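You operate a simulated robot arm through the tools that you are given. There is no shell and no other tool. Be economical: measure what you need, move in short steps, check, and stop when the job is done.

The job below is to be done with a simulated two-armed robot. You get a single attempt, and the scene is never put back.

## Task
Put the white corner guard on the top of the steel drum. Press the blue water button three times. Take the green tin and put it on the left stand shelf. Put the steel foot on top of the green core insert. Take the small bottle with the red cap on the top of the long steel bench and put it away on the ledge under door 7. Count the big bottles on the top of the short steel bench, then put as many of the crumpled label scraps from the top of the short steel bench on the blue layer pad. Take the yellow tub on the top of the short steel bench and put it away on the middle shelf of the open rack. Do these in any order. Set down upright: steel foot, small bottle with the red cap.
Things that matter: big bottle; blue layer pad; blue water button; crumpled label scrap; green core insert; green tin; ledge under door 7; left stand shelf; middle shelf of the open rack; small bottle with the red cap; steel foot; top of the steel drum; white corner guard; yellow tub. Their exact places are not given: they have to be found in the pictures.

Only the result counts: the job must be done as asked and must still hold three seconds after the hand-in. Knocking over, shifting, dropping, spilling or breaking anything else fails it. A push-on lid holds only when it is set on centred and level and pressed home; a screw cap is set on level and turned clockwise until tight.

## Robot
Two 6-joint arms with fingered hands on one trunk, on a base that drives. Base frame: it is fixed to the floor where the robot stands at the start and does not move with it; the origin is under the middle of the robot, x ahead of it, y to its left, z up; the surface under the hand at the start is at about z = 0.85. Readings come in m, degrees, newtons and seconds.
The left shoulder is at the start at [0.07, 0.168, 1.468], the right one opposite. With the tool pointing down near the work surface each hand reaches from about 0.38 to 0.64 m from the robot's upright axis, wherever it stands, measured 20 degrees to its own side. Places, roughly: big bottle (9x9x32 cm) [1, 4.7, 1]; blue layer pad (17x25x2 cm) [0.8, 4.6, 0.9]; blue water button [0.6, -0.3, 0.9]; crumpled label scrap (5x4x4 cm) [0.9, 4.3, 0.9]; green core insert (9x9x8 cm) [0.6, 0.4, 0.9]; green tin (8x8x8 cm) [0.7, -0.7, 0.9]; ledge under door 7 (57x14 cm) [-5.86, 1.7, 0.66]; left stand shelf [-2.5, -1.1, 0.3]; middle shelf of the open rack [-4.1, 5.5, 1]; small bottle with the red cap (7x7x22 cm) [0.7, 1.2, 0.9]; steel foot (8x8x9 cm) [0.7, 0.9, 0.9]; top of the steel drum (24x29 cm) [0.76, -3.82, 0.88]; white corner guard (8x8x7 cm) [0.5, 0.1, 0.9]; yellow tub (10x10x8 cm) [0.8, 5, 0.9]. Payload 4 kg a hand.
The TCP of each hand is the grasp point between the finger pads, 0.026 m short of the fingertips. In the tool frame z runs along the fingers and y along their closing line. The gripper opens to 0.132 m. The gripper's body begins 0.073 m behind the TCP. The gripper is a hand of 3 fingers: y runs from the thumb to the fingers, the wrist lies at [0, 0, -0.224] in the tool frame, and closing takes about 1.5 s.
Orientation is that of the tool frame in the base frame, as [roll, pitch, yaw] about the fixed x, y, z axes, in that order (R = Rz(yaw) Ry(pitch) Rx(roll)). With the fingers straight down and closing along the base's y, the tool's x points along the base's -x, its y along +y and its z along -z.

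## Interface
- The arms move only by the tool move_arm. It takes "left_targets", "right_targets" or both (then of equal length, played together; a hand with none holds still); each is a list of rows, each a list of 2 entries, a list of its own where there are three numbers: the shift along the tool's x, y, z in m, then the turn, a rotation vector about the tool's x, y, z in degrees. In form: [[[tx, ty, tz], [rx, ry, rz]], ...]. A call has 1 to 12 rows; each row shifts and turns the commanded pose from where the row before left it, along the tool's axes as they then stand. "left_gripper" and "right_gripper" are, for a hand that has rows, the gripper command, from -1 (shut) to 1 (fully open), values between in proportion, set as the call begins (left out, the last holds). Each row takes 0.2 s and may step no farther than 0.05 m and 8.6 degrees from the row before; otherwise, or with a gripper value out of range, the whole call is refused. Where a pose cannot be reached the arm comes as near as it can. A force on the tool above 40 N (or 10 N above the force at the start of the call, whichever is more), or a blocked arm, ends the call early, and 0.2 s more pass. The fingers move at their own pace (about 0.108 m/s each) and stop on an object; they squeeze with about 26 N. The grip force told is the motor's: it shows also when the fingers shut on nothing. Time passes only in rows, and 0.2 s behind the last, so rows that do not move let the fingers close. The reply holds the time, the measured pose of the TCP, the force on the tool along the base axes, the opening and the grip force, in the units named above and with some noise, with the torque about the TCP (base axes, N m) and any sound that the robot's microphone picked up, and new pictures: "show" is both (left out), scene, wrist or none (wrist: the cameras of the hands that moved).
- Cameras (640 x 400 px; columns grow to the right, rows downward): "scene" is now at [0.1183, -0.0216, 1.6679]; the picture's right is [-0.31, -0.95, 0.00], its down [-0.79, 0.26, -0.55] and it looks along [0.52, -0.17, -0.84] (base axes); focal length 250 px, centre (320, 200). "left" rides on the left gripper at [-0.062, 0.003, -0.092] in its tool frame; the picture's right is [-0.05, -1.00, 0.00], its down [0.83, -0.04, -0.56] and it looks along [0.55, -0.03, 0.83] (tool axes); focal length 230 px, centre (320, 200). "right" rides on the right gripper at [0.061, 0.003, -0.092] in its tool frame; the picture's right is [-0.05, 1.00, 0.00], its down [-0.83, -0.04, -0.56] and it looks along [-0.55, -0.03, 0.83] (tool axes); focal length 230 px, centre (320, 200).
- move_column(by): slides the trunk up (or, below 0, down) by that many m; the arms and the scene camera ride with it, the base frame stays. It gives what a move gives, with no picture.
- drive_base(legs): drives the robot by 1 to 6 legs, each [ahead, left, turn to the left] in m, m and degrees, along the robot's own axes; the way and the turn of a leg run together, so that a leg with both is an arc; at most 1.5 m and 180 degrees a leg. The arms and the cameras ride along, it lands a little off, and it stops where it bumps. It gives what a move gives, and a new picture of the scene camera.
- finger_targets(finger1, finger2, thumb_bend, hand): sets how far each is bent, from 0 (flat) to 100 (curled in); at 30 the hand is open as for a grip, at 70 the pads meet at the TCP. One left out holds its place. A second passes; each finger stops where it meets its share of the squeeze, and holds until it gets a number again. A gripper value or a shape takes the hand back. It gives what a move gives, with no picture; readings hold the bend of each and the force on the fingers (four entries, about 0 where the hand has none), thumb and palm.
- hand_shape(shape, hand): the hand has 3 fingers and takes this shape, open, in about a second: jaw (thumb against the fingers, like two jaws); tri (thumb and two fingers); tip (a fingertip pinch); poke (one finger out to press); point (the index stretched); flat (the hand flat); cup (the hand cupped); fist (a fist). The gripper value then closes the fingers along that shape, each until it touches; the sizes above hold for jaw. It gives what a move gives, with no picture.
- pan_tilt(pan, tilt): turns the head with the scene camera to pan (to the left, within 86 degrees either way) and tilt (down, from -29 to 69), counted from straight ahead of the robot. It gives what a move gives, and a new picture of the scene camera.
- point_at(camera, pixels): for up to 12 pixels [column, row] of the newest picture of that camera ("zoom" is the newest enlarged one), the place [x, y, z] in the base frame of the surface seen there, good to about 0.002 m. The clock stands still meanwhile.
- inspect(camera, box): a new picture of the part [left, top, right, bottom] of that camera's present view, enlarged. The clock stands still meanwhile.
- hand_in(): hands the job in; it is judged then, once.

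Keep the steps short. Do not move on a guess: measure, check each grasp and each placing, and mend mistakes. In all there are 145 turns and 260 pictures (those below and enlarged ones count). Leave the grippers open and the arms clear of the work at the hand-in unless told otherwise, and finish with a single line.

The tools are called as a command line: name --argument value ..., lists and objects as JSON in quotes. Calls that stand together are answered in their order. move_arm: Moves the arms, as the interface text tells. Its arguments: {"type":"object","properties":{"left_targets":{"type":"array","items":{"type":"array"}},"left_gripper":{"type":"number"},"right_targets":{"type":"array","items":{"type":"array"}},"right_gripper":{"type":"number"},"show":{"type":"string","enum":["both","scene","wrist","none"]}},"required":[]} The other tools are called the same way: move_column (by) slides the trunk up or down; hand_shape (shape, hand) gives the hand a shape; finger_targets (finger1, finger2, thumb_bend, hand) moves the fingers one by one; drive_base (legs) drives the base; pan_tilt (pan, tilt) turns the head that bears the scene camera; point_at (camera, pixels) gives the place of the surface under pixels of a picture; inspect (camera, box) takes an enlarged picture of a part of a camera's view; hand_in () hands the job in.

At the start:

```text
clock: 0.0
left_tcp_pos: [0.6103, 0.1131, 1.1594]
left_orientation: [-180.0, -0.1, 180.0]
left_contact_force: [0.5, 0.3, 0.2]
left_wrist_torque: [0.0, 0.03, -0.05]
left_grip_width: 0.1319
left_grasp_force: 0.1
left_shape: jaw
left_bend: [30.0, 30.0, 30.0]
left_finger forces: [0.0, 0.1, 0.1, 0.0, 0.0, 0.0]
right_tcp_pos: [0.3702, -0.2505, 1.0002]
right_orientation: [180.0, 0.0, 179.9]
right_contact_force: [0.8, -0.3, -0.2]
right_wrist_torque: [-0.02, -0.04, -0.03]
right_grip_width: 0.1321
right_grasp_force: 0.1
right_shape: jaw
right_bend: [30.0, 30.0, 30.0]
right_finger forces: [0.1, 0.1, 0.0, 0.0, 0.0, 0.0]
trunk travel left (down, up): [-0.914, 0.026]
robot x, y, heading: [0.0029, -0.0008, 0.4]
head pan, tilt: [-18.3, 56.8]
```

scene: 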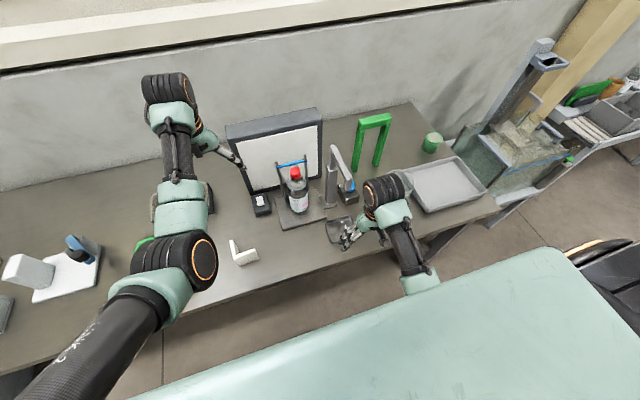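
right: 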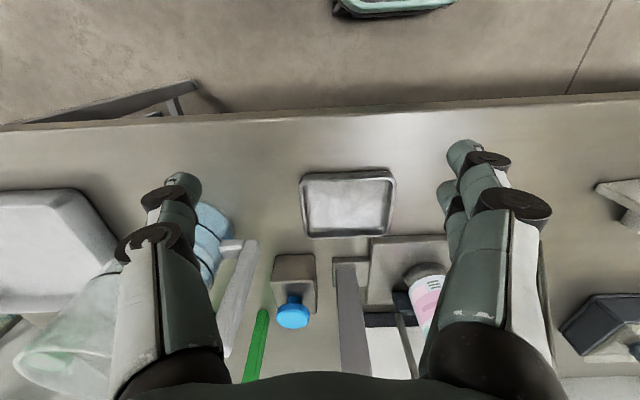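
left: 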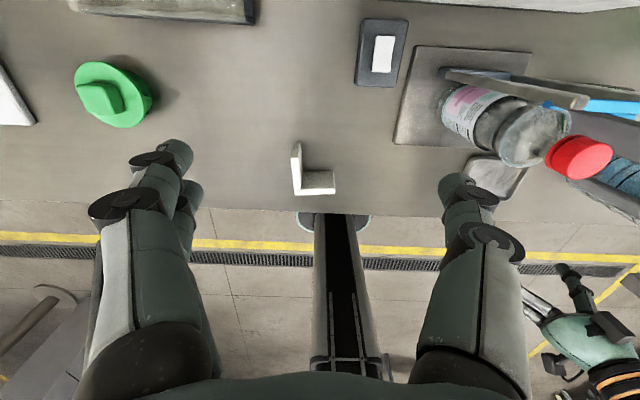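

I see the corner guard at about (243,252) in the scene view. The blue button shows near (293,312) in the right wrist view. I'll measure points and look to both sides.

point_at --camera "left" --pixels '[[295, 165], [295, 190], [330, 182], [310, 192], [113, 95], [100, 95], [130, 110], [250, 190]]'

point_at --camera "right" --pixels '[[293, 312], [293, 325], [292, 298], [294, 268], [210, 215], [205, 245]]'

pan_tilt --pan 50 --tilt 40

pan_tilt --pan -50 --tilt 40

```text
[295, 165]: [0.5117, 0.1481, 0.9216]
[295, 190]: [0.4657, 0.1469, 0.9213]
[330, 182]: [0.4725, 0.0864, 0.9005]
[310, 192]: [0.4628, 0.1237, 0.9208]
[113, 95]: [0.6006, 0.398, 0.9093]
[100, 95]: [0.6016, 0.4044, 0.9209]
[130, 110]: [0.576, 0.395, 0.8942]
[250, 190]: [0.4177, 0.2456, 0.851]
```

```text
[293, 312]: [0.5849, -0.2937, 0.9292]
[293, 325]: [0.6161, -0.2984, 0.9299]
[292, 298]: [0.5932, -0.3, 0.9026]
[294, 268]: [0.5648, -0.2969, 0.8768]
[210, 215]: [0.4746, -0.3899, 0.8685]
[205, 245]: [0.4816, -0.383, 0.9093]
```

```text
clock: 1.4
left_tcp_pos: [0.61, 0.1135, 1.159]
left_orientation: [-180.0, 0.0, 180.0]
left_contact_force: [-0.1, 0.4, -0.1]
left_wrist_torque: [-0.02, 0.0, 0.02]
left_grip_width: 0.1318
left_grasp_force: 0.1
left_shape: jaw
left_bend: [30.0, 30.0, 30.0]
left_finger forces: [0.1, 0.1, 0.0, 0.1, 0.1, 0.0]
right_tcp_pos: [0.3704, -0.2501, 0.9998]
right_orientation: [-180.0, 0.0, -180.0]
right_contact_force: [-0.6, -0.1, -0.6]
right_wrist_torque: [0.01, 0.01, 0.0]
right_grip_width: 0.1318
right_grasp_force: 0.1
right_shape: jaw
right_bend: [30.0, 30.0, 30.0]
right_finger forces: [0.0, 0.1, 0.1, 0.0, 0.0, 0.1]
trunk travel left (down, up): [-0.914, 0.026]
robot x, y, heading: [0.0029, 0.0006, 0.0]
head pan, tilt: [50.0, 40.0]
```

scene: 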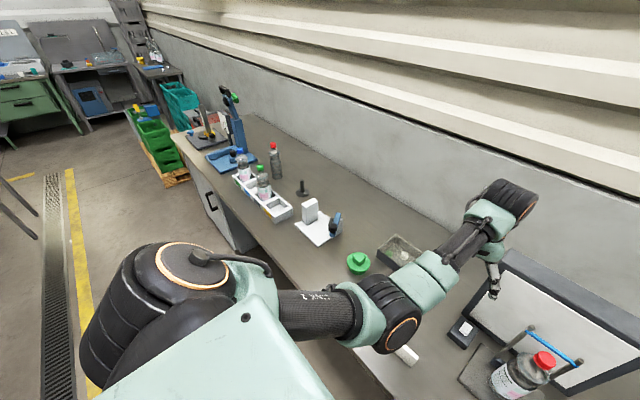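

```text
clock: 3.1
left_tcp_pos: [0.6086, 0.114, 1.1607]
left_orientation: [180.0, 0.0, 180.0]
left_contact_force: [-0.1, 0.0, -1.0]
left_wrist_torque: [-0.03, 0.0, 0.01]
left_grip_width: 0.1319
left_grasp_force: 0.0
left_shape: jaw
left_bend: [30.0, 30.0, 30.0]
left_finger forces: [0.0, 0.0, 0.0, 0.0, 0.1, 0.0]
right_tcp_pos: [0.3713, -0.2514, 1.0002]
right_orientation: [-180.0, 0.0, -179.9]
right_contact_force: [-0.5, -0.2, -0.9]
right_wrist_torque: [0.0, 0.03, 0.02]
right_grip_width: 0.1319
right_grasp_force: 0.0
right_shape: jaw
right_bend: [30.0, 30.0, 30.0]
right_finger forces: [0.0, 0.0, 0.1, 0.0, 0.0, 0.0]
trunk travel left (down, up): [-0.914, 0.026]
robot x, y, heading: [0.0003, 0.0005, -0.2]
head pan, tilt: [-50.0, 40.0]
```

scene: 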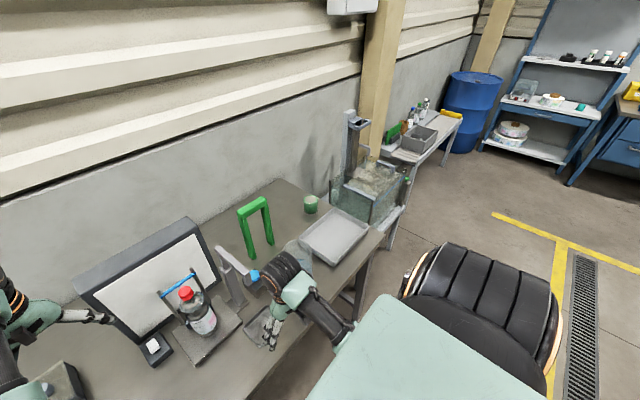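

inspect --camera "scene" --box '[200, 180, 400, 350]'

inspect --camera "right" --box '[180, 170, 460, 380]'

```text
2.35 times, centred on (300, 265) of scene
```

zoom: 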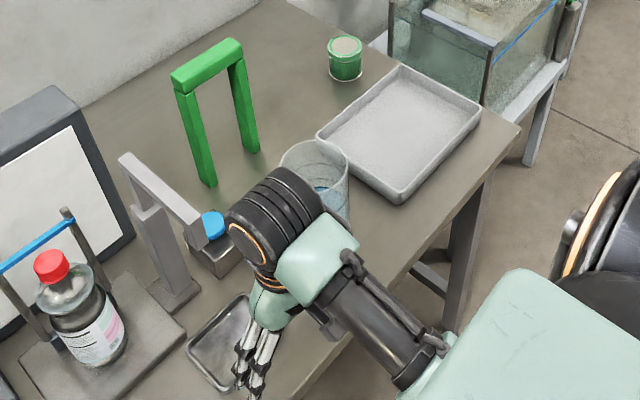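

```text
1.90 times, centred on (320, 275) of right
```

zoom: 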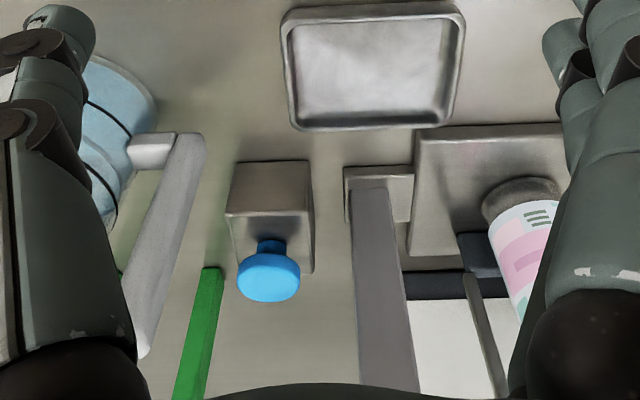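

inspect --camera "scene" --box '[200, 180, 400, 350]'

point_at --camera "zoom" --pixels '[[130, 160], [150, 210], [200, 238], [172, 298], [208, 222], [222, 228], [190, 235], [345, 62], [345, 42], [320, 150], [290, 160], [400, 130]]'

```text
2.35 times, centred on (300, 265) of scene
```

zoom: 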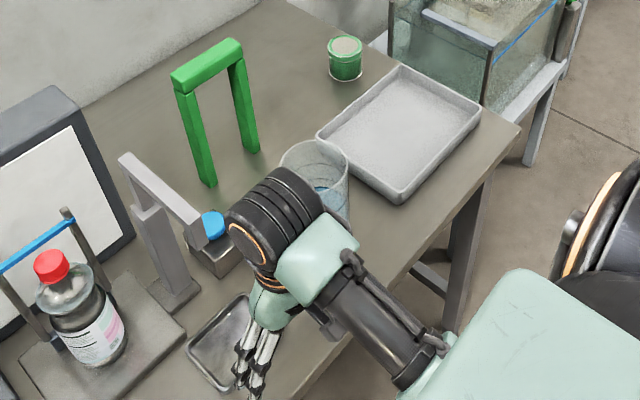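

```text
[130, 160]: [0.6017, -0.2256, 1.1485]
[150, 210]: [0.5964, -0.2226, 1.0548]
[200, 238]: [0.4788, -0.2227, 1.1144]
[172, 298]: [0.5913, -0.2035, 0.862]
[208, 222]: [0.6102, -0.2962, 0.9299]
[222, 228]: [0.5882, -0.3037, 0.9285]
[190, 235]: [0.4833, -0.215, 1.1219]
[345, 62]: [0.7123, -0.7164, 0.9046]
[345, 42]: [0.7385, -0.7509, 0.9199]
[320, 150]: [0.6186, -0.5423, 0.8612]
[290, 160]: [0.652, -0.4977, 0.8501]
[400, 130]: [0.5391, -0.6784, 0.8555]
```

point_at --camera "zoom" --pixels '[[185, 90], [208, 180], [250, 148], [235, 50], [208, 60], [208, 265], [240, 262], [190, 240], [205, 370], [340, 165], [305, 150], [340, 205]]'

pan_tilt --pan -25 --tilt 50

```text
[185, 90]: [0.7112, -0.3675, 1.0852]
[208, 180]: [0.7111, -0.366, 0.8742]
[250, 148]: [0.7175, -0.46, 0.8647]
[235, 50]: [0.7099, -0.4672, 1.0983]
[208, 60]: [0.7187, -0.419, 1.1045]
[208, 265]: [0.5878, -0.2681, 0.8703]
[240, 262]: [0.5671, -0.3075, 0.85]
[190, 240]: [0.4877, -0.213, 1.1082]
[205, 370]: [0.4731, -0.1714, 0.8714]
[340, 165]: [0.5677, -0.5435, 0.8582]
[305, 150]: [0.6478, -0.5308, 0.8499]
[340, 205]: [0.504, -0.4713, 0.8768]
```

```text
clock: 4.0
left_tcp_pos: [0.6099, 0.1123, 1.1594]
left_orientation: [-180.0, 0.0, -179.9]
left_contact_force: [-0.4, 0.6, -0.3]
left_wrist_torque: [0.02, 0.01, -0.01]
left_grip_width: 0.1321
left_grasp_force: 0.0
left_shape: jaw
left_bend: [30.0, 30.0, 30.0]
left_finger forces: [0.0, 0.0, 0.1, 0.0, 0.0, 0.0]
right_tcp_pos: [0.3693, -0.2518, 1.0003]
right_orientation: [-179.9, 0.0, -180.0]
right_contact_force: [0.7, 1.0, 0.3]
right_wrist_torque: [0.04, -0.03, 0.02]
right_grip_width: 0.1318
right_grasp_force: 0.1
right_shape: jaw
right_bend: [30.0, 30.0, 30.0]
right_finger forces: [0.0, 0.1, 0.1, 0.0, 0.1, 0.0]
trunk travel left (down, up): [-0.914, 0.026]
robot x, y, heading: [-0.0001, -0.0034, -0.2]
head pan, tilt: [-25.0, 50.0]
```

scene: 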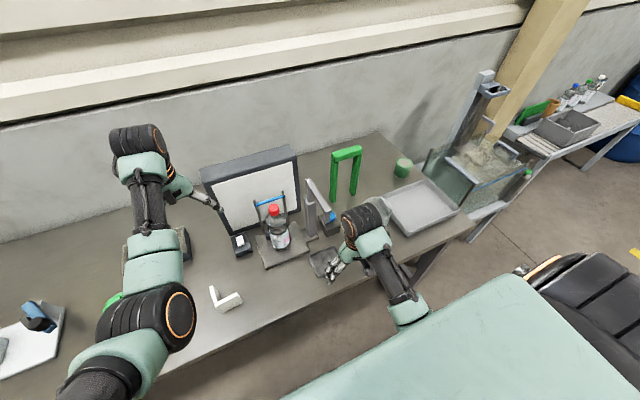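

The button is a blue mushroom at about (0.60, −0.297), with its top at z 0.93. The spout runs over y −0.22 at z 1.12. I'll raise the right hand, shut it, and move it over the button.

move_arm --right_targets '[[[0, 0, -0.045], [0, 0, 0]], [[0, 0, -0.045], [0, 0, 0]], [[0, 0, -0.045], [0, 0, 0]], [[0, 0, -0.045], [0, 0, 0]], [[0, 0, -0.04], [0, 0, 0]], [[-0.046, -0.01, 0], [0, 0, 0]], [[-0.046, -0.01, 0], [0, 0, 0]], [[-0.046, -0.01, 0], [0, 0, 0]], [[-0.046, -0.01, 0], [0, 0, 0]], [[-0.046, -0.01, 0], [0, 0, 0]]]' --right_gripper -1 --show "none"

move_arm --right_targets '[[[0, 0, 0], [0, 0, -8.2]], [[0, 0, 0], [0, 0, -8.2]], [[0, 0, 0], [0, 0, -8.2]], [[0, 0, 0], [0, 0, -8.2]], [[0, 0, 0], [0, 0, -8.2]], [[0, 0, 0], [0, 0, -8.2]], [[0, 0, 0], [0, 0, -8.2]], [[0, 0, 0], [0, 0, -8.2]], [[0, 0, 0], [0, 0, -8.2]], [[0, 0, 0], [0, 0, -8.2]], [[0, 0, 0], [0, 0, -8]]]' --show "both"

```text
clock: 6.2
left_tcp_pos: [0.612, 0.1131, 1.1578]
left_orientation: [-179.9, -0.2, -179.9]
left_contact_force: [-0.1, -0.3, -0.5]
left_wrist_torque: [0.03, 0.05, 0.03]
left_grip_width: 0.132
left_grasp_force: 0.2
left_shape: jaw
left_bend: [30.0, 30.0, 30.0]
left_finger forces: [0.0, 0.0, 0.0, 0.0, 0.0, 0.0]
right_tcp_pos: [0.6024, -0.3172, 1.0381]
right_orientation: [-179.9, -0.1, -179.9]
right_contact_force: [0.1, 0.6, -0.6]
right_wrist_torque: [-0.02, 0.01, 0.01]
right_grip_width: 0.0
right_grasp_force: 26.0
right_shape: jaw
right_bend: [64.0, 64.0, 67.0]
right_finger forces: [0.0, 0.0, 0.1, 0.1, 0.0, 0.0]
right hand out of reach, approached as far as the arm can: row 1, 2, 3, 4, 5
trunk travel left (down, up): [-0.914, 0.026]
robot x, y, heading: [0.0011, 0.0046, -0.1]
head pan, tilt: [-25.0, 50.0]
```

```text
clock: 8.6
left_tcp_pos: [0.6107, 0.113, 1.1602]
left_orientation: [180.0, 0.1, -180.0]
left_contact_force: [0.6, 0.4, 0.2]
left_wrist_torque: [-0.02, 0.01, -0.03]
left_grip_width: 0.1321
left_grasp_force: 0.0
left_shape: jaw
left_bend: [30.0, 30.0, 30.0]
left_finger forces: [0.1, 0.0, 0.0, 0.0, 0.1, 0.0]
right_tcp_pos: [0.5945, -0.3116, 1.0395]
right_orientation: [-179.9, 0.0, -101.2]
right_contact_force: [-0.8, -0.2, -0.2]
right_wrist_torque: [0.0, 0.02, -0.04]
right_grip_width: 0.0
right_grasp_force: 25.8
right_shape: jaw
right_bend: [64.0, 64.0, 67.0]
right_finger forces: [0.0, 0.0, 0.1, 0.0, 0.1, 0.0]
right hand out of reach, approached as far as the arm can: row 10, 11
trunk travel left (down, up): [-0.914, 0.026]
robot x, y, heading: [0.0049, -0.0016, -0.2]
head pan, tilt: [-25.0, 50.0]
```

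scene: 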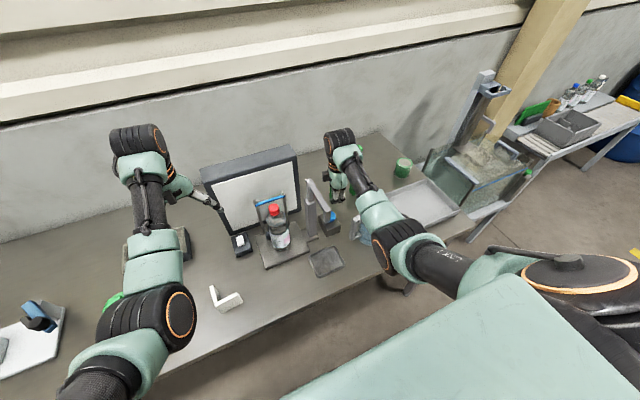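
right: 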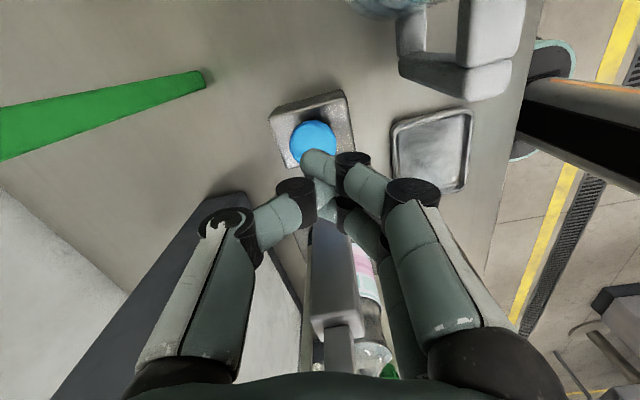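

The fingers are just beside the button, so I'll correct by a few mm and go down to just above its top.

move_arm --right_targets '[[[-0.006, -0.006, 0.01], [0, 0, 0]], [[0, 0, 0.03], [0, 0, 0]], [[0, 0, 0.03], [0, 0, 0]], [[0, 0, 0.005], [0, 0, 0]]]' --show "both"

inspect --camera "scene" --box '[280, 110, 420, 270]'

```text
clock: 9.6
left_tcp_pos: [0.6091, 0.1123, 1.1597]
left_orientation: [-179.9, -0.1, -180.0]
left_contact_force: [0.1, 0.5, -0.3]
left_wrist_torque: [0.02, 0.04, 0.03]
left_grip_width: 0.132
left_grasp_force: 0.1
left_shape: jaw
left_bend: [30.0, 30.0, 30.0]
left_finger forces: [0.1, 0.1, 0.1, 0.0, 0.0, 0.0]
right_tcp_pos: [0.6004, -0.3035, 0.9648]
right_orientation: [-179.8, -0.3, -101.9]
right_contact_force: [-0.1, -0.2, -0.1]
right_wrist_torque: [0.0, 0.03, 0.01]
right_grip_width: 0.0
right_grasp_force: 26.2
right_shape: jaw
right_bend: [64.0, 64.0, 67.0]
right_finger forces: [0.0, 0.0, 0.2, 0.0, 0.1, 0.0]
right hand out of reach, approached as far as the arm can: row 4
trunk travel left (down, up): [-0.914, 0.026]
robot x, y, heading: [-0.0002, 0.0033, -0.1]
head pan, tilt: [-25.0, 50.0]
```

scene: 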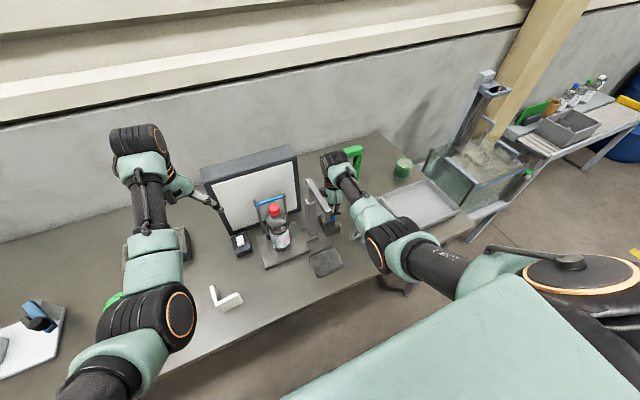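
right: 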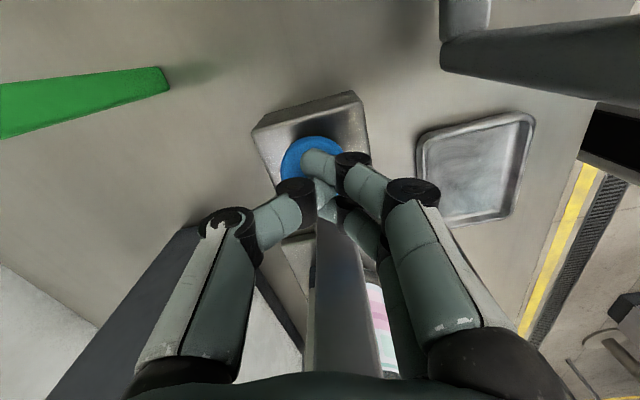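

```text
2.50 times, centred on (350, 190) of scene
```

zoom: 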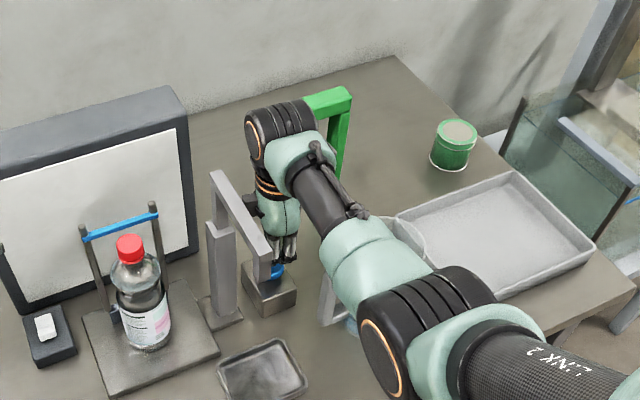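

Fingertips are about 1 cm above the button. The yaw limits the reach, so I'll turn back a little and press slowly.

move_arm --right_targets '[[[0, 0, 0], [0, 0, 8]], [[0, 0, 0], [0, 0, 8]], [[0, 0, 0.004], [0, 0, 0]], [[0, 0, 0.004], [0, 0, 0]], [[0, 0, 0.004], [0, 0, 0]]]' --show "wrist"

```text
clock: 10.8
left_tcp_pos: [0.6101, 0.1137, 1.1599]
left_orientation: [-179.9, -0.1, -180.0]
left_contact_force: [0.4, 0.7, -1.0]
left_wrist_torque: [-0.01, 0.01, 0.0]
left_grip_width: 0.1317
left_grasp_force: 0.1
left_shape: jaw
left_bend: [30.0, 30.0, 30.0]
left_finger forces: [0.0, 0.0, 0.0, 0.0, 0.1, 0.0]
right_tcp_pos: [0.6009, -0.3033, 0.9528]
right_orientation: [180.0, 0.0, -117.3]
right_contact_force: [0.1, -1.4, 0.9]
right_wrist_torque: [0.01, -0.01, 0.01]
right_grip_width: 0.0
right_grasp_force: 25.7
right_shape: jaw
right_bend: [64.0, 64.0, 67.0]
right_finger forces: [0.1, 0.0, 0.1, 0.0, 0.0, 0.1]
trunk travel left (down, up): [-0.914, 0.026]
robot x, y, heading: [0.0001, -0.0007, 0.0]
head pan, tilt: [-25.0, 50.0]
```

right: 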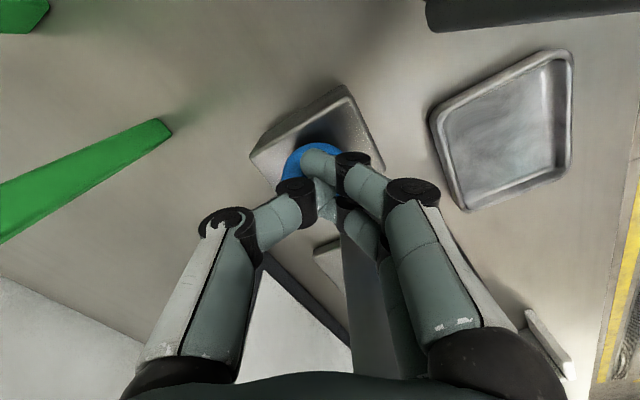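

No contact yet. I'll keep pressing down slowly.

move_arm --right_targets '[[[0, 0, 0.002], [0, 0, 0]], [[0, 0, 0.002], [0, 0, 0]], [[0, 0, 0.002], [0, 0, 0]], [[0, 0, 0.002], [0, 0, 0]]]' --show "none"

```text
clock: 11.8
left_tcp_pos: [0.6082, 0.1129, 1.1604]
left_orientation: [179.9, 0.1, 180.0]
left_contact_force: [0.1, 0.1, 0.4]
left_wrist_torque: [0.0, 0.04, 0.04]
left_grip_width: 0.132
left_grasp_force: 0.2
left_shape: jaw
left_bend: [30.0, 30.0, 30.0]
left_finger forces: [0.0, 0.1, 0.0, 0.1, 0.0, 0.1]
right_tcp_pos: [0.6005, -0.3033, 0.9465]
right_orientation: [-179.7, 0.1, -117.2]
right_contact_force: [0.4, -2.5, 9.3]
right_wrist_torque: [-0.04, 0.01, 0.01]
right_grip_width: 0.0
right_grasp_force: 25.5
right_shape: jaw
right_bend: [65.0, 65.0, 67.0]
right_finger forces: [0.0, 0.0, 0.0, 0.1, 0.0, 0.0]
trunk travel left (down, up): [-0.914, 0.026]
robot x, y, heading: [-0.002, -0.001, 0.1]
head pan, tilt: [-25.0, 50.0]
heard: click
```

One click heard. I'll release and press a second time.

move_arm --right_targets '[[[0, 0, -0.008], [0, 0, 0]], [[0, 0, -0.008], [0, 0, 0]], [[0, 0, 0], [0, 0, 0]], [[0, 0, 0], [0, 0, 0]]]' --show "scene"

move_arm --right_targets '[[[0, 0, 0.008], [0, 0, 0]], [[0, 0, 0.002], [0, 0, 0]], [[0, 0, 0.002], [0, 0, 0]], [[0, 0, 0.002], [0, 0, 0]], [[0, 0, 0.002], [0, 0, 0]]]' --show "none"

move_arm --right_targets '[[[0, 0, -0.008], [0, 0, 0]], [[0, 0, -0.008], [0, 0, 0]], [[0, 0, 0], [0, 0, 0]], [[0, 0, 0], [0, 0, 0]]]' --show "none"

```text
clock: 12.8
left_tcp_pos: [0.6099, 0.1137, 1.1599]
left_orientation: [-179.9, 0.0, 180.0]
left_contact_force: [0.5, 0.3, 0.3]
left_wrist_torque: [0.02, -0.03, 0.01]
left_grip_width: 0.1318
left_grasp_force: 0.0
left_shape: jaw
left_bend: [30.0, 30.0, 30.0]
left_finger forces: [0.0, 0.0, 0.1, 0.1, 0.0, 0.0]
right_tcp_pos: [0.6005, -0.303, 0.962]
right_orientation: [-179.9, 0.0, -117.2]
right_contact_force: [0.7, 0.5, 0.9]
right_wrist_torque: [-0.01, 0.01, -0.02]
right_grip_width: 0.0002
right_grasp_force: 25.8
right_shape: jaw
right_bend: [64.0, 65.0, 67.0]
right_finger forces: [0.1, 0.0, 0.1, 0.0, 0.1, 0.1]
trunk travel left (down, up): [-0.914, 0.026]
robot x, y, heading: [0.0026, -0.0009, -0.0]
head pan, tilt: [-25.0, 50.0]
```

scene: 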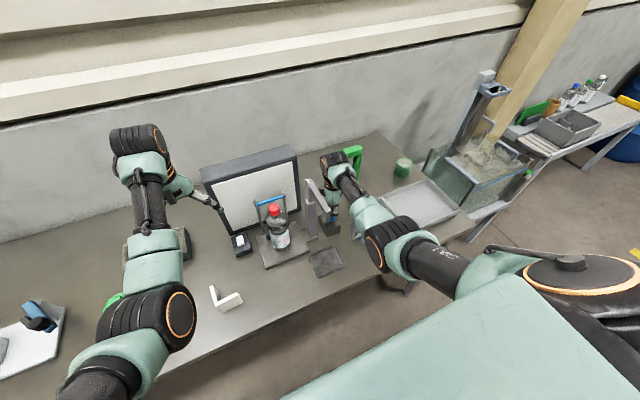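

```text
clock: 14.0
left_tcp_pos: [0.6078, 0.1135, 1.1618]
left_orientation: [179.9, 0.1, 180.0]
left_contact_force: [0.1, 0.0, -0.6]
left_wrist_torque: [0.0, 0.0, -0.03]
left_grip_width: 0.1321
left_grasp_force: 0.0
left_shape: jaw
left_bend: [30.0, 30.0, 30.0]
left_finger forces: [0.0, 0.1, 0.0, 0.1, 0.0, 0.0]
right_tcp_pos: [0.6005, -0.303, 0.947]
right_orientation: [-179.7, 0.1, -117.3]
right_contact_force: [0.9, -1.0, 10.9]
right_wrist_torque: [-0.02, -0.04, -0.04]
right_grip_width: 0.0
right_grasp_force: 26.5
right_shape: jaw
right_bend: [65.0, 65.0, 67.0]
right_finger forces: [0.0, 0.0, 0.1, 0.0, 0.0, 0.0]
trunk travel left (down, up): [-0.914, 0.026]
robot x, y, heading: [-0.0015, 0.0007, -0.0]
head pan, tilt: [-25.0, 50.0]
heard: click
```

```text
clock: 15.0
left_tcp_pos: [0.6107, 0.1125, 1.1594]
left_orientation: [180.0, 0.0, -179.9]
left_contact_force: [0.0, 0.4, 0.6]
left_wrist_torque: [0.01, 0.0, -0.01]
left_grip_width: 0.132
left_grasp_force: 0.1
left_shape: jaw
left_bend: [30.0, 30.0, 30.0]
left_finger forces: [0.1, 0.0, 0.0, 0.1, 0.0, 0.0]
right_tcp_pos: [0.5989, -0.303, 0.9596]
right_orientation: [-179.9, -0.1, -117.3]
right_contact_force: [-0.5, -0.1, -0.2]
right_wrist_torque: [0.03, -0.02, 0.02]
right_grip_width: 0.0001
right_grasp_force: 26.2
right_shape: jaw
right_bend: [65.0, 65.0, 67.0]
right_finger forces: [0.0, 0.1, 0.0, 0.0, 0.0, 0.0]
trunk travel left (down, up): [-0.914, 0.026]
robot x, y, heading: [0.0001, 0.001, 0.1]
head pan, tilt: [-25.0, 50.0]
```

Two clicks so far. Now the third press, then lift clear.

move_arm --right_targets '[[[0, 0, 0.008], [0, 0, 0]], [[0, 0, 0.002], [0, 0, 0]], [[0, 0, 0.002], [0, 0, 0]], [[0, 0, 0.002], [0, 0, 0]], [[0, 0, 0.002], [0, 0, 0]]]' --show "none"

move_arm --right_targets '[[[0, 0, -0.02], [0, 0, 0]], [[0, 0, -0.03], [0, 0, 0]], [[0, 0, -0.03], [0, 0, 0]]]' --show "none"

```text
clock: 16.2
left_tcp_pos: [0.6084, 0.1134, 1.1605]
left_orientation: [-180.0, 0.1, -179.9]
left_contact_force: [-0.4, 0.5, -0.1]
left_wrist_torque: [0.01, -0.05, 0.0]
left_grip_width: 0.1318
left_grasp_force: 0.0
left_shape: jaw
left_bend: [30.0, 30.0, 30.0]
left_finger forces: [0.0, 0.0, 0.0, 0.0, 0.0, 0.0]
right_tcp_pos: [0.5996, -0.3027, 0.9467]
right_orientation: [-179.7, 0.1, -117.5]
right_contact_force: [1.8, -1.7, 7.7]
right_wrist_torque: [-0.02, -0.05, 0.0]
right_grip_width: 0.0
right_grasp_force: 25.9
right_shape: jaw
right_bend: [65.0, 65.0, 67.0]
right_finger forces: [0.1, 0.1, 0.0, 0.1, 0.1, 0.0]
trunk travel left (down, up): [-0.914, 0.026]
robot x, y, heading: [-0.0007, 0.0006, 0.0]
head pan, tilt: [-25.0, 50.0]
heard: click
```

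```text
clock: 17.0
left_tcp_pos: [0.6101, 0.1129, 1.1591]
left_orientation: [-180.0, 0.0, -179.9]
left_contact_force: [0.2, 0.5, -0.3]
left_wrist_torque: [0.01, 0.02, 0.02]
left_grip_width: 0.1322
left_grasp_force: 0.1
left_shape: jaw
left_bend: [30.0, 30.0, 30.0]
left_finger forces: [0.0, 0.0, 0.0, 0.1, 0.0, 0.1]
right_tcp_pos: [0.5993, -0.3022, 1.024]
right_orientation: [-180.0, 0.0, -117.4]
right_contact_force: [0.1, -0.4, -0.1]
right_wrist_torque: [0.04, -0.01, 0.02]
right_grip_width: 0.0
right_grasp_force: 26.0
right_shape: jaw
right_bend: [65.0, 65.0, 67.0]
right_finger forces: [0.0, 0.1, 0.0, 0.1, 0.0, 0.0]
trunk travel left (down, up): [-0.914, 0.026]
robot x, y, heading: [-0.0002, 0.0004, -0.2]
head pan, tilt: [-25.0, 50.0]
```

Three clicks heard. Next I'll return the right hand the way it came.

move_arm --right_targets '[[[0, 0, -0.008], [0, 0, 8]], [[0, 0, -0.008], [0, 0, 8]], [[0, 0, 0], [0, 0, 8]], [[0, 0, 0], [0, 0, 8]], [[0, 0, 0], [0, 0, 8]], [[0, 0, 0], [0, 0, 8]], [[0, 0, 0], [0, 0, 8]], [[0, 0, 0], [0, 0, 6.6]]]' --right_gripper -1 --show "none"

move_arm --right_targets '[[[0.046, 0.008, 0], [0, 0, 0]], [[0.046, 0.008, 0], [0, 0, 0]], [[0.046, 0.008, 0], [0, 0, 0]], [[0.046, 0.008, 0], [0, 0, 0]], [[0.046, 0.008, 0], [0, 0, 0]]]' --right_gripper 1 --show "none"

pan_tilt --pan 30 --tilt 50

```text
clock: 18.8
left_tcp_pos: [0.6096, 0.1137, 1.1593]
left_orientation: [179.9, 0.0, -179.9]
left_contact_force: [-0.5, 0.8, 0.1]
left_wrist_torque: [-0.03, 0.04, 0.04]
left_grip_width: 0.132
left_grasp_force: 0.0
left_shape: jaw
left_bend: [30.0, 30.0, 30.0]
left_finger forces: [0.0, 0.0, 0.1, 0.0, 0.0, 0.0]
right_tcp_pos: [0.5991, -0.3025, 1.0415]
right_orientation: [180.0, 0.2, 179.9]
right_contact_force: [0.1, -0.4, -0.3]
right_wrist_torque: [0.0, 0.02, -0.03]
right_grip_width: 0.0
right_grasp_force: 26.0
right_shape: jaw
right_bend: [65.0, 65.0, 67.0]
right_finger forces: [0.1, 0.1, 0.0, 0.0, 0.0, 0.0]
trunk travel left (down, up): [-0.914, 0.026]
robot x, y, heading: [-0.0008, 0.0045, 0.3]
head pan, tilt: [-25.0, 50.0]
```

```text
clock: 20.0
left_tcp_pos: [0.6078, 0.1129, 1.1605]
left_orientation: [-180.0, 0.1, -180.0]
left_contact_force: [-0.5, -0.1, 0.2]
left_wrist_torque: [0.03, -0.01, -0.04]
left_grip_width: 0.1318
left_grasp_force: 0.0
left_shape: jaw
left_bend: [30.0, 30.0, 30.0]
left_finger forces: [0.0, 0.1, 0.0, 0.1, 0.0, 0.0]
right_tcp_pos: [0.366, -0.2649, 1.0369]
right_orientation: [179.9, 0.6, -179.9]
right_contact_force: [-0.2, 0.6, 1.3]
right_wrist_torque: [0.05, -0.05, -0.01]
right_grip_width: 0.1316
right_grasp_force: 0.0
right_shape: jaw
right_bend: [30.0, 30.0, 30.0]
right_finger forces: [0.0, 0.0, 0.1, 0.1, 0.0, 0.1]
right hand out of reach, approached as far as the arm can: row 5
trunk travel left (down, up): [-0.914, 0.026]
robot x, y, heading: [0.0003, -0.0001, 0.1]
head pan, tilt: [-25.0, 50.0]
```

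```text
clock: 21.3
left_tcp_pos: [0.61, 0.1134, 1.1595]
left_orientation: [-180.0, 0.0, 179.9]
left_contact_force: [0.1, 0.3, 0.0]
left_wrist_torque: [0.01, 0.02, 0.03]
left_grip_width: 0.1315
left_grasp_force: 0.0
left_shape: jaw
left_bend: [30.0, 30.0, 30.0]
left_finger forces: [0.1, 0.1, 0.0, 0.0, 0.0, 0.1]
right_tcp_pos: [0.3675, -0.2651, 1.0347]
right_orientation: [179.9, 0.4, -179.9]
right_contact_force: [-0.8, 0.0, 0.0]
right_wrist_torque: [0.04, 0.0, 0.02]
right_grip_width: 0.1322
right_grasp_force: 0.2
right_shape: jaw
right_bend: [30.0, 30.0, 30.0]
right_finger forces: [0.0, 0.1, 0.0, 0.1, 0.0, 0.1]
trunk travel left (down, up): [-0.914, 0.026]
robot x, y, heading: [-0.0019, -0.0003, -0.2]
head pan, tilt: [30.0, 50.0]
```

scene: 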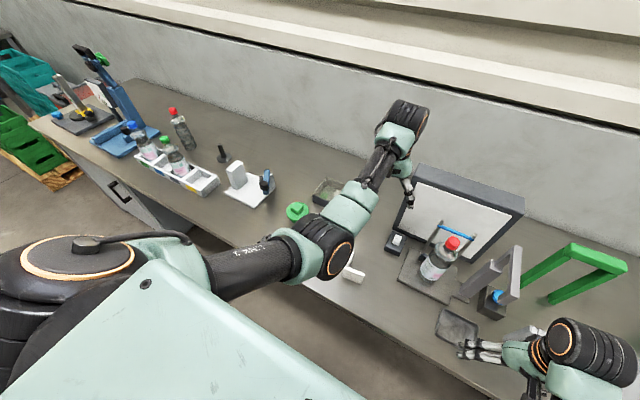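

The foot is at about (222,155), the red-cap bottle at (180,130) and the insert at (297,210). I'll measure these.

inspect --camera "scene" --box '[120, 90, 320, 230]'

point_at --camera "scene" --pixels '[[222, 158], [219, 147], [297, 210], [172, 110], [181, 133], [192, 148], [240, 170], [205, 180], [180, 172], [330, 185], [230, 228], [335, 297]]'

```text
2.86 times, centred on (220, 160) of scene
```

zoom: 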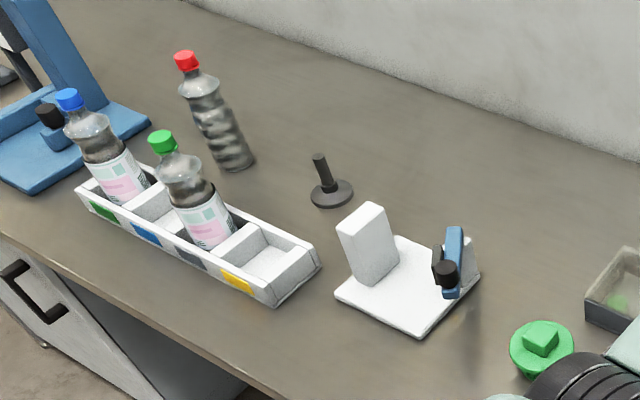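

```text
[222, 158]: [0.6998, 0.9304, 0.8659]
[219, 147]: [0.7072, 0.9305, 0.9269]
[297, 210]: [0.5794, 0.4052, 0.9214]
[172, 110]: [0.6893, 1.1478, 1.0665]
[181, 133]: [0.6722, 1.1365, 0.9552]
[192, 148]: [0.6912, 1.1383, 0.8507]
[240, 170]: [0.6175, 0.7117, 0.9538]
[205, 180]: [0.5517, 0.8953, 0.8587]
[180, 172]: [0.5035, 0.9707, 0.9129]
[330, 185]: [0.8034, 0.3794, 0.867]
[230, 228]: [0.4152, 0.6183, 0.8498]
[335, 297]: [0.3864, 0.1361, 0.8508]
```

The foot is at about (0.705, 0.93) with its stalk top near z 0.94. The bench edge is at x 0.38. I'll back off, drive left, then go ahead.

drive_base --legs '[[-0.15, 0, 0], [0, 0.73, 0], [0.25, 0, 0]]'

```text
clock: 27.7
left_tcp_pos: [0.706, 0.8695, 1.1615]
left_orientation: [180.0, 0.1, -179.5]
left_contact_force: [-0.8, -0.5, 0.1]
left_wrist_torque: [0.02, -0.02, 0.03]
left_grip_width: 0.1319
left_grasp_force: 0.1
left_shape: jaw
left_bend: [30.0, 30.0, 30.0]
left_finger forces: [0.0, 0.0, 0.1, 0.0, 0.0, 0.0]
right_tcp_pos: [0.4679, 0.4893, 1.0363]
right_orientation: [-180.0, 0.5, -179.4]
right_contact_force: [0.2, -0.3, -0.7]
right_wrist_torque: [0.0, -0.01, 0.01]
right_grip_width: 0.1318
right_grasp_force: 0.0
right_shape: jaw
right_bend: [30.0, 30.0, 30.0]
right_finger forces: [0.1, 0.0, 0.0, 0.0, 0.1, 0.0]
trunk travel left (down, up): [-0.914, 0.026]
robot x, y, heading: [0.1007, 0.7521, 0.5]
head pan, tilt: [30.0, 50.0]
```

scene: 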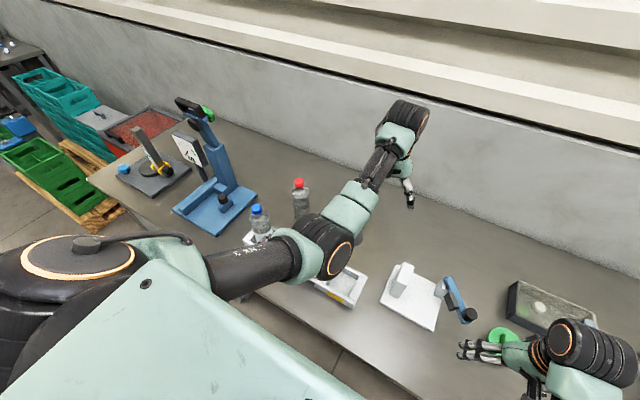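

inspect --camera "left" --box '[0, 0, 640, 400]'

```text
1.00 times, centred on (320, 200) of left (not enlarged: the box is as wide or as high as the picture)
```

zoom: 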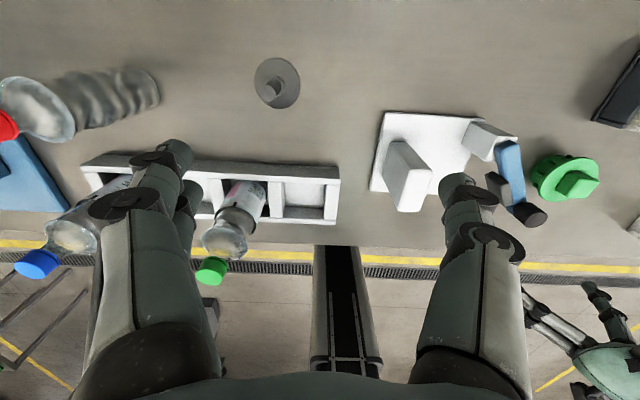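

inspect --camera "left" --box '[220, 40, 340, 130]'

point_at --camera "left" --pixels '[[266, 93], [272, 88], [278, 84], [258, 82], [298, 85], [278, 60], [278, 106], [400, 150], [465, 130]]'

```text
4.44 times, centred on (280, 85) of left
```

zoom: 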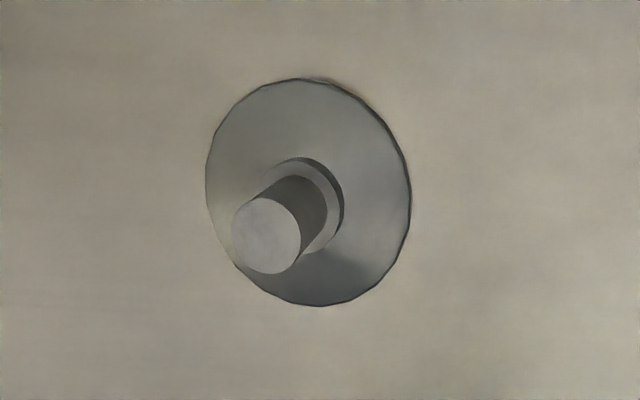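

```text
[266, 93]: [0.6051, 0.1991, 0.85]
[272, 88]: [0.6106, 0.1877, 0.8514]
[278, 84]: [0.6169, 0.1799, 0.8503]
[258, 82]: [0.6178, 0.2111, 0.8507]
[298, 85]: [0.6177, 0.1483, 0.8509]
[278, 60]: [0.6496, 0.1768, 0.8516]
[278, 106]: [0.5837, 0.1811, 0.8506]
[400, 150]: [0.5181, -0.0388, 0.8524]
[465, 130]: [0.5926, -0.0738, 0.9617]
```

Those readings came from an older picture, so I'll measure in the enlarged view instead.

point_at --camera "zoom" --pixels '[[268, 235], [250, 205], [210, 190], [408, 190], [310, 80], [318, 302], [350, 140]]'

```text
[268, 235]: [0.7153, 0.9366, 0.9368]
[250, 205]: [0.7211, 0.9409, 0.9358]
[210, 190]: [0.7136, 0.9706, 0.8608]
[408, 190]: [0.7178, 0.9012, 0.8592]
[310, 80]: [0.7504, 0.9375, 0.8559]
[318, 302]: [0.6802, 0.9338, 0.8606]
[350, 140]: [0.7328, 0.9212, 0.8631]
```

The foot centre is at (0.715, 0.936) with its top at z 0.937. I'll move above it and descend most of the way.

move_arm --left_targets '[[[-0.005, 0.033, 0], [0, 0, 0]], [[-0.005, 0.033, 0], [0, 0, 0]], [[0, 0, 0.045], [0, 0, 0]], [[0, 0, 0.045], [0, 0, 0]], [[0, 0, 0.045], [0, 0, 0]], [[0, 0, 0.045], [0, 0, 0]]]' --left_gripper 0.2 --show "wrist"

```text
clock: 29.1
left_tcp_pos: [0.722, 0.9367, 0.9759]
left_orientation: [180.0, -0.1, -179.3]
left_contact_force: [-0.3, -0.2, -0.1]
left_wrist_torque: [0.01, 0.03, 0.03]
left_grip_width: 0.0799
left_grasp_force: 0.0
left_shape: jaw
left_bend: [71.0, 71.0, 71.0]
left_finger forces: [0.0, 0.1, 0.0, 0.0, 0.0, 0.0]
left hand out of reach, approached as far as the arm can: row 2
right_tcp_pos: [0.4712, 0.4904, 1.0337]
right_orientation: [179.9, 0.3, -179.4]
right_contact_force: [0.5, 0.3, 0.1]
right_wrist_torque: [-0.03, -0.02, -0.05]
right_grip_width: 0.1321
right_grasp_force: 0.1
right_shape: jaw
right_bend: [30.0, 30.0, 30.0]
right_finger forces: [0.0, 0.0, 0.0, 0.0, 0.0, 0.1]
trunk travel left (down, up): [-0.914, 0.026]
robot x, y, heading: [0.0991, 0.7538, 0.5]
head pan, tilt: [30.0, 50.0]
```

left: 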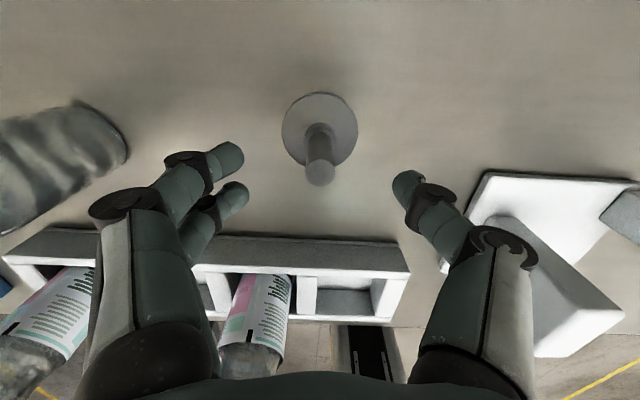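

Well aligned. I'll shift 5 mm toward the robot, descend to z 0.916 and close.

move_arm --left_targets '[[[0.006, 0, 0.03], [0, 0, 0]], [[0, 0, 0.03], [0, 0, 0]]]' --left_gripper 0.2 --show "none"

move_arm --left_targets '[[[0, 0, 0], [0, 0, 0]], [[0, 0, 0], [0, 0, 0]], [[0, 0, 0], [0, 0, 0]], [[0, 0, 0], [0, 0, 0]], [[0, 0, 0], [0, 0, 0]], [[0, 0, 0], [0, 0, 0]]]' --left_gripper -1 --show "wrist"

```text
clock: 29.7
left_tcp_pos: [0.7141, 0.9366, 0.9158]
left_orientation: [-180.0, -0.1, -179.4]
left_contact_force: [-0.7, 0.2, -0.3]
left_wrist_torque: [0.02, 0.0, -0.02]
left_grip_width: 0.0798
left_grasp_force: 0.0
left_shape: jaw
left_bend: [71.0, 71.0, 71.0]
left_finger forces: [0.0, 0.0, 0.1, 0.1, 0.0, 0.0]
right_tcp_pos: [0.4718, 0.4907, 1.0356]
right_orientation: [179.8, 0.3, -179.4]
right_contact_force: [-0.7, -0.4, 0.2]
right_wrist_torque: [-0.05, -0.01, -0.04]
right_grip_width: 0.1319
right_grasp_force: 0.2
right_shape: jaw
right_bend: [30.0, 30.0, 30.0]
right_finger forces: [0.0, 0.0, 0.1, 0.1, 0.0, 0.0]
trunk travel left (down, up): [-0.914, 0.026]
robot x, y, heading: [0.0983, 0.7503, 0.7]
head pan, tilt: [30.0, 50.0]
```

```text
clock: 31.1
left_tcp_pos: [0.7133, 0.9364, 0.9177]
left_orientation: [180.0, 0.1, -179.4]
left_contact_force: [-0.2, 0.8, 0.4]
left_wrist_torque: [0.01, 0.02, 0.01]
left_grip_width: 0.0177
left_grasp_force: 26.3
left_shape: jaw
left_bend: [72.0, 72.0, 70.0]
left_finger forces: [12.0, 12.0, 0.1, 0.1, 23.2, 0.1]
right_tcp_pos: [0.4704, 0.4907, 1.035]
right_orientation: [-180.0, 0.3, -179.4]
right_contact_force: [-0.8, -0.2, 0.0]
right_wrist_torque: [-0.01, -0.01, 0.02]
right_grip_width: 0.1318
right_grasp_force: 0.1
right_shape: jaw
right_bend: [30.0, 30.0, 30.0]
right_finger forces: [0.1, 0.0, 0.0, 0.0, 0.0, 0.1]
trunk travel left (down, up): [-0.914, 0.026]
robot x, y, heading: [0.0996, 0.7499, 0.4]
head pan, tilt: [30.0, 50.0]
```

left: 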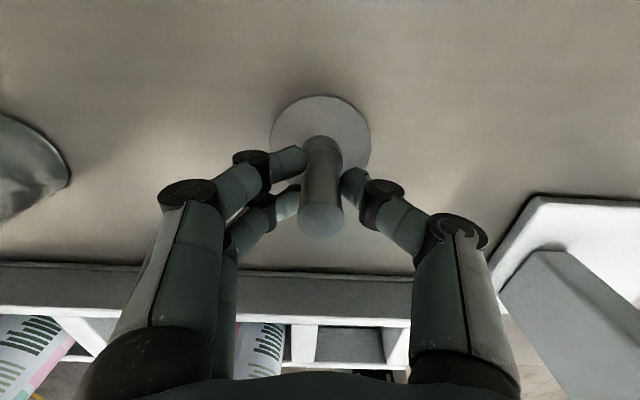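

Gripped, 1.8 cm wide. I'll lift it, back off and drive right to the insert.

move_arm --left_targets '[[[0, 0, -0.03], [0, 0, 0]], [[0, 0, -0.04], [0, 0, 0]], [[0, 0, -0.04], [0, 0, 0]], [[0, 0, -0.04], [0, 0, 0]]]' --show "none"

drive_base --legs '[[-0.1, 0, 0], [0, -0.53, 0]]'

inspect --camera "left" --box '[0, 0, 640, 400]'

```text
clock: 32.1
left_tcp_pos: [0.715, 0.9365, 1.0678]
left_orientation: [180.0, -0.1, -179.5]
left_contact_force: [-0.2, -0.5, -3.1]
left_wrist_torque: [0.0, -0.02, 0.0]
left_grip_width: 0.0175
left_grasp_force: 25.8
left_shape: jaw
left_bend: [72.0, 72.0, 70.0]
left_finger forces: [12.0, 11.4, 0.0, 0.1, 22.9, 0.1]
right_tcp_pos: [0.4708, 0.49, 1.0362]
right_orientation: [179.9, 0.2, -179.4]
right_contact_force: [0.1, 1.0, -0.3]
right_wrist_torque: [-0.02, -0.03, 0.0]
right_grip_width: 0.1317
right_grasp_force: 0.0
right_shape: jaw
right_bend: [30.0, 30.0, 30.0]
right_finger forces: [0.1, 0.0, 0.0, 0.0, 0.1, 0.0]
trunk travel left (down, up): [-0.914, 0.026]
robot x, y, heading: [0.0987, 0.7505, 0.5]
head pan, tilt: [30.0, 50.0]
```

```text
clock: 35.9
left_tcp_pos: [0.6195, 0.409, 1.067]
left_orientation: [180.0, 0.0, -179.7]
left_contact_force: [-0.3, -0.1, -2.6]
left_wrist_torque: [-0.02, 0.01, 0.01]
left_grip_width: 0.0174
left_grasp_force: 26.1
left_shape: jaw
left_bend: [72.0, 72.0, 70.0]
left_finger forces: [12.0, 11.5, 0.0, 0.0, 23.0, 0.0]
right_tcp_pos: [0.3727, -0.0366, 1.0359]
right_orientation: [179.9, 0.3, -179.5]
right_contact_force: [-0.9, -0.6, -0.3]
right_wrist_torque: [-0.04, 0.0, -0.02]
right_grip_width: 0.132
right_grasp_force: 0.0
right_shape: jaw
right_bend: [30.0, 30.0, 30.0]
right_finger forces: [0.1, 0.0, 0.0, 0.0, 0.0, 0.1]
trunk travel left (down, up): [-0.914, 0.026]
robot x, y, heading: [0.0061, 0.2236, 0.4]
head pan, tilt: [30.0, 50.0]
```

scene: 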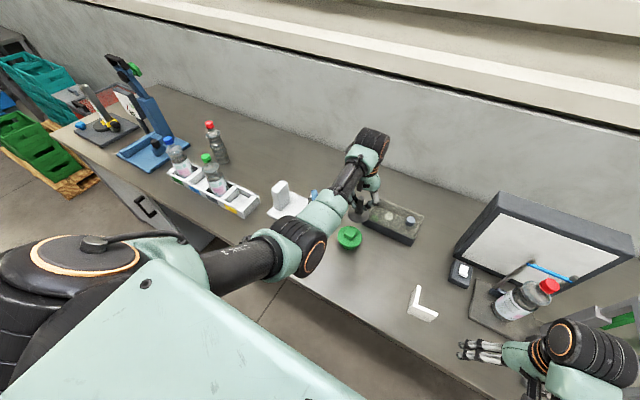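

```text
1.00 times, centred on (320, 200) of left (not enlarged: the box is as wide or as high as the picture)
```

zoom: 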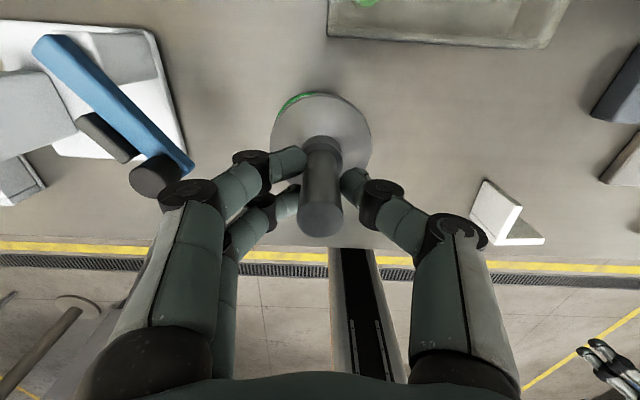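

inspect --camera "scene" --box '[310, 200, 400, 260]'

point_at --camera "zoom" --pixels '[[285, 245], [250, 245], [315, 250], [280, 215], [275, 265], [200, 245], [345, 270], [275, 330], [300, 205]]'

```text
6.67 times, centred on (355, 230) of scene
```

zoom: 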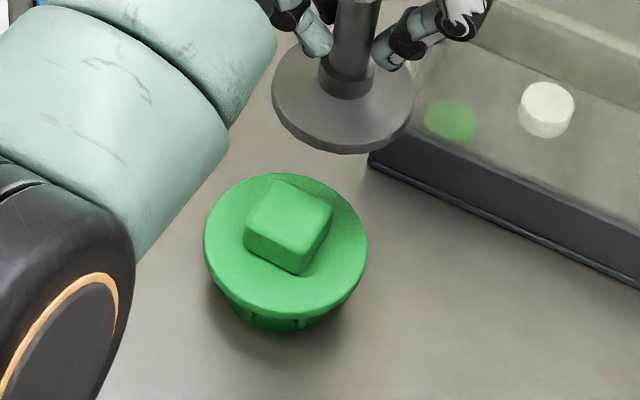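

```text
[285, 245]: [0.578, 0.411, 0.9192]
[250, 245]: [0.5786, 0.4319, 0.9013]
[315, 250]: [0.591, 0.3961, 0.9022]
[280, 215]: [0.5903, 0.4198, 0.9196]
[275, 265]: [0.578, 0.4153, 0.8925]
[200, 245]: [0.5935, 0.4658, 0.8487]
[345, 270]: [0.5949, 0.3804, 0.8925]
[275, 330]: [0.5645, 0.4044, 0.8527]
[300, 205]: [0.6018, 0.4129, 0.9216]
```

point_at --camera "zoom" --pixels '[[291, 217], [209, 235], [362, 250], [280, 178], [285, 312], [252, 220], [328, 208], [280, 186], [305, 250]]'

inspect --camera "scene" --box '[330, 170, 400, 240]'

```text
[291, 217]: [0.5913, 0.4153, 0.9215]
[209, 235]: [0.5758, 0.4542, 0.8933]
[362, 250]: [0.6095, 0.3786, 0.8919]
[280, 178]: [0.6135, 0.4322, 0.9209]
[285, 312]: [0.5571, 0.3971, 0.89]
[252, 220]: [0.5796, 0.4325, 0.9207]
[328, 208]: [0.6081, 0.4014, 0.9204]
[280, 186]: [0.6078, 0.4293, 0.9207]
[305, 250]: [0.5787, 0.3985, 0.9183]
```

```text
5.71 times, centred on (365, 205) of scene
```

zoom: 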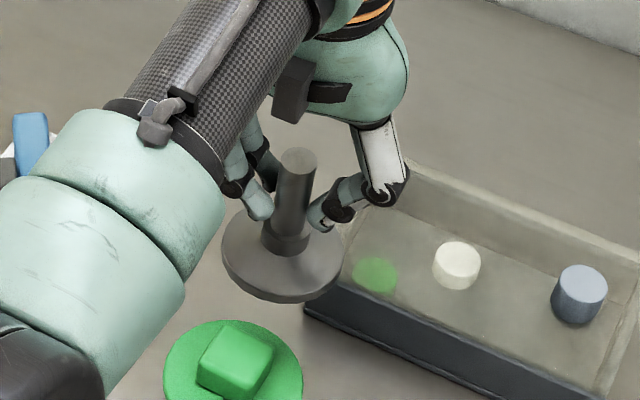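

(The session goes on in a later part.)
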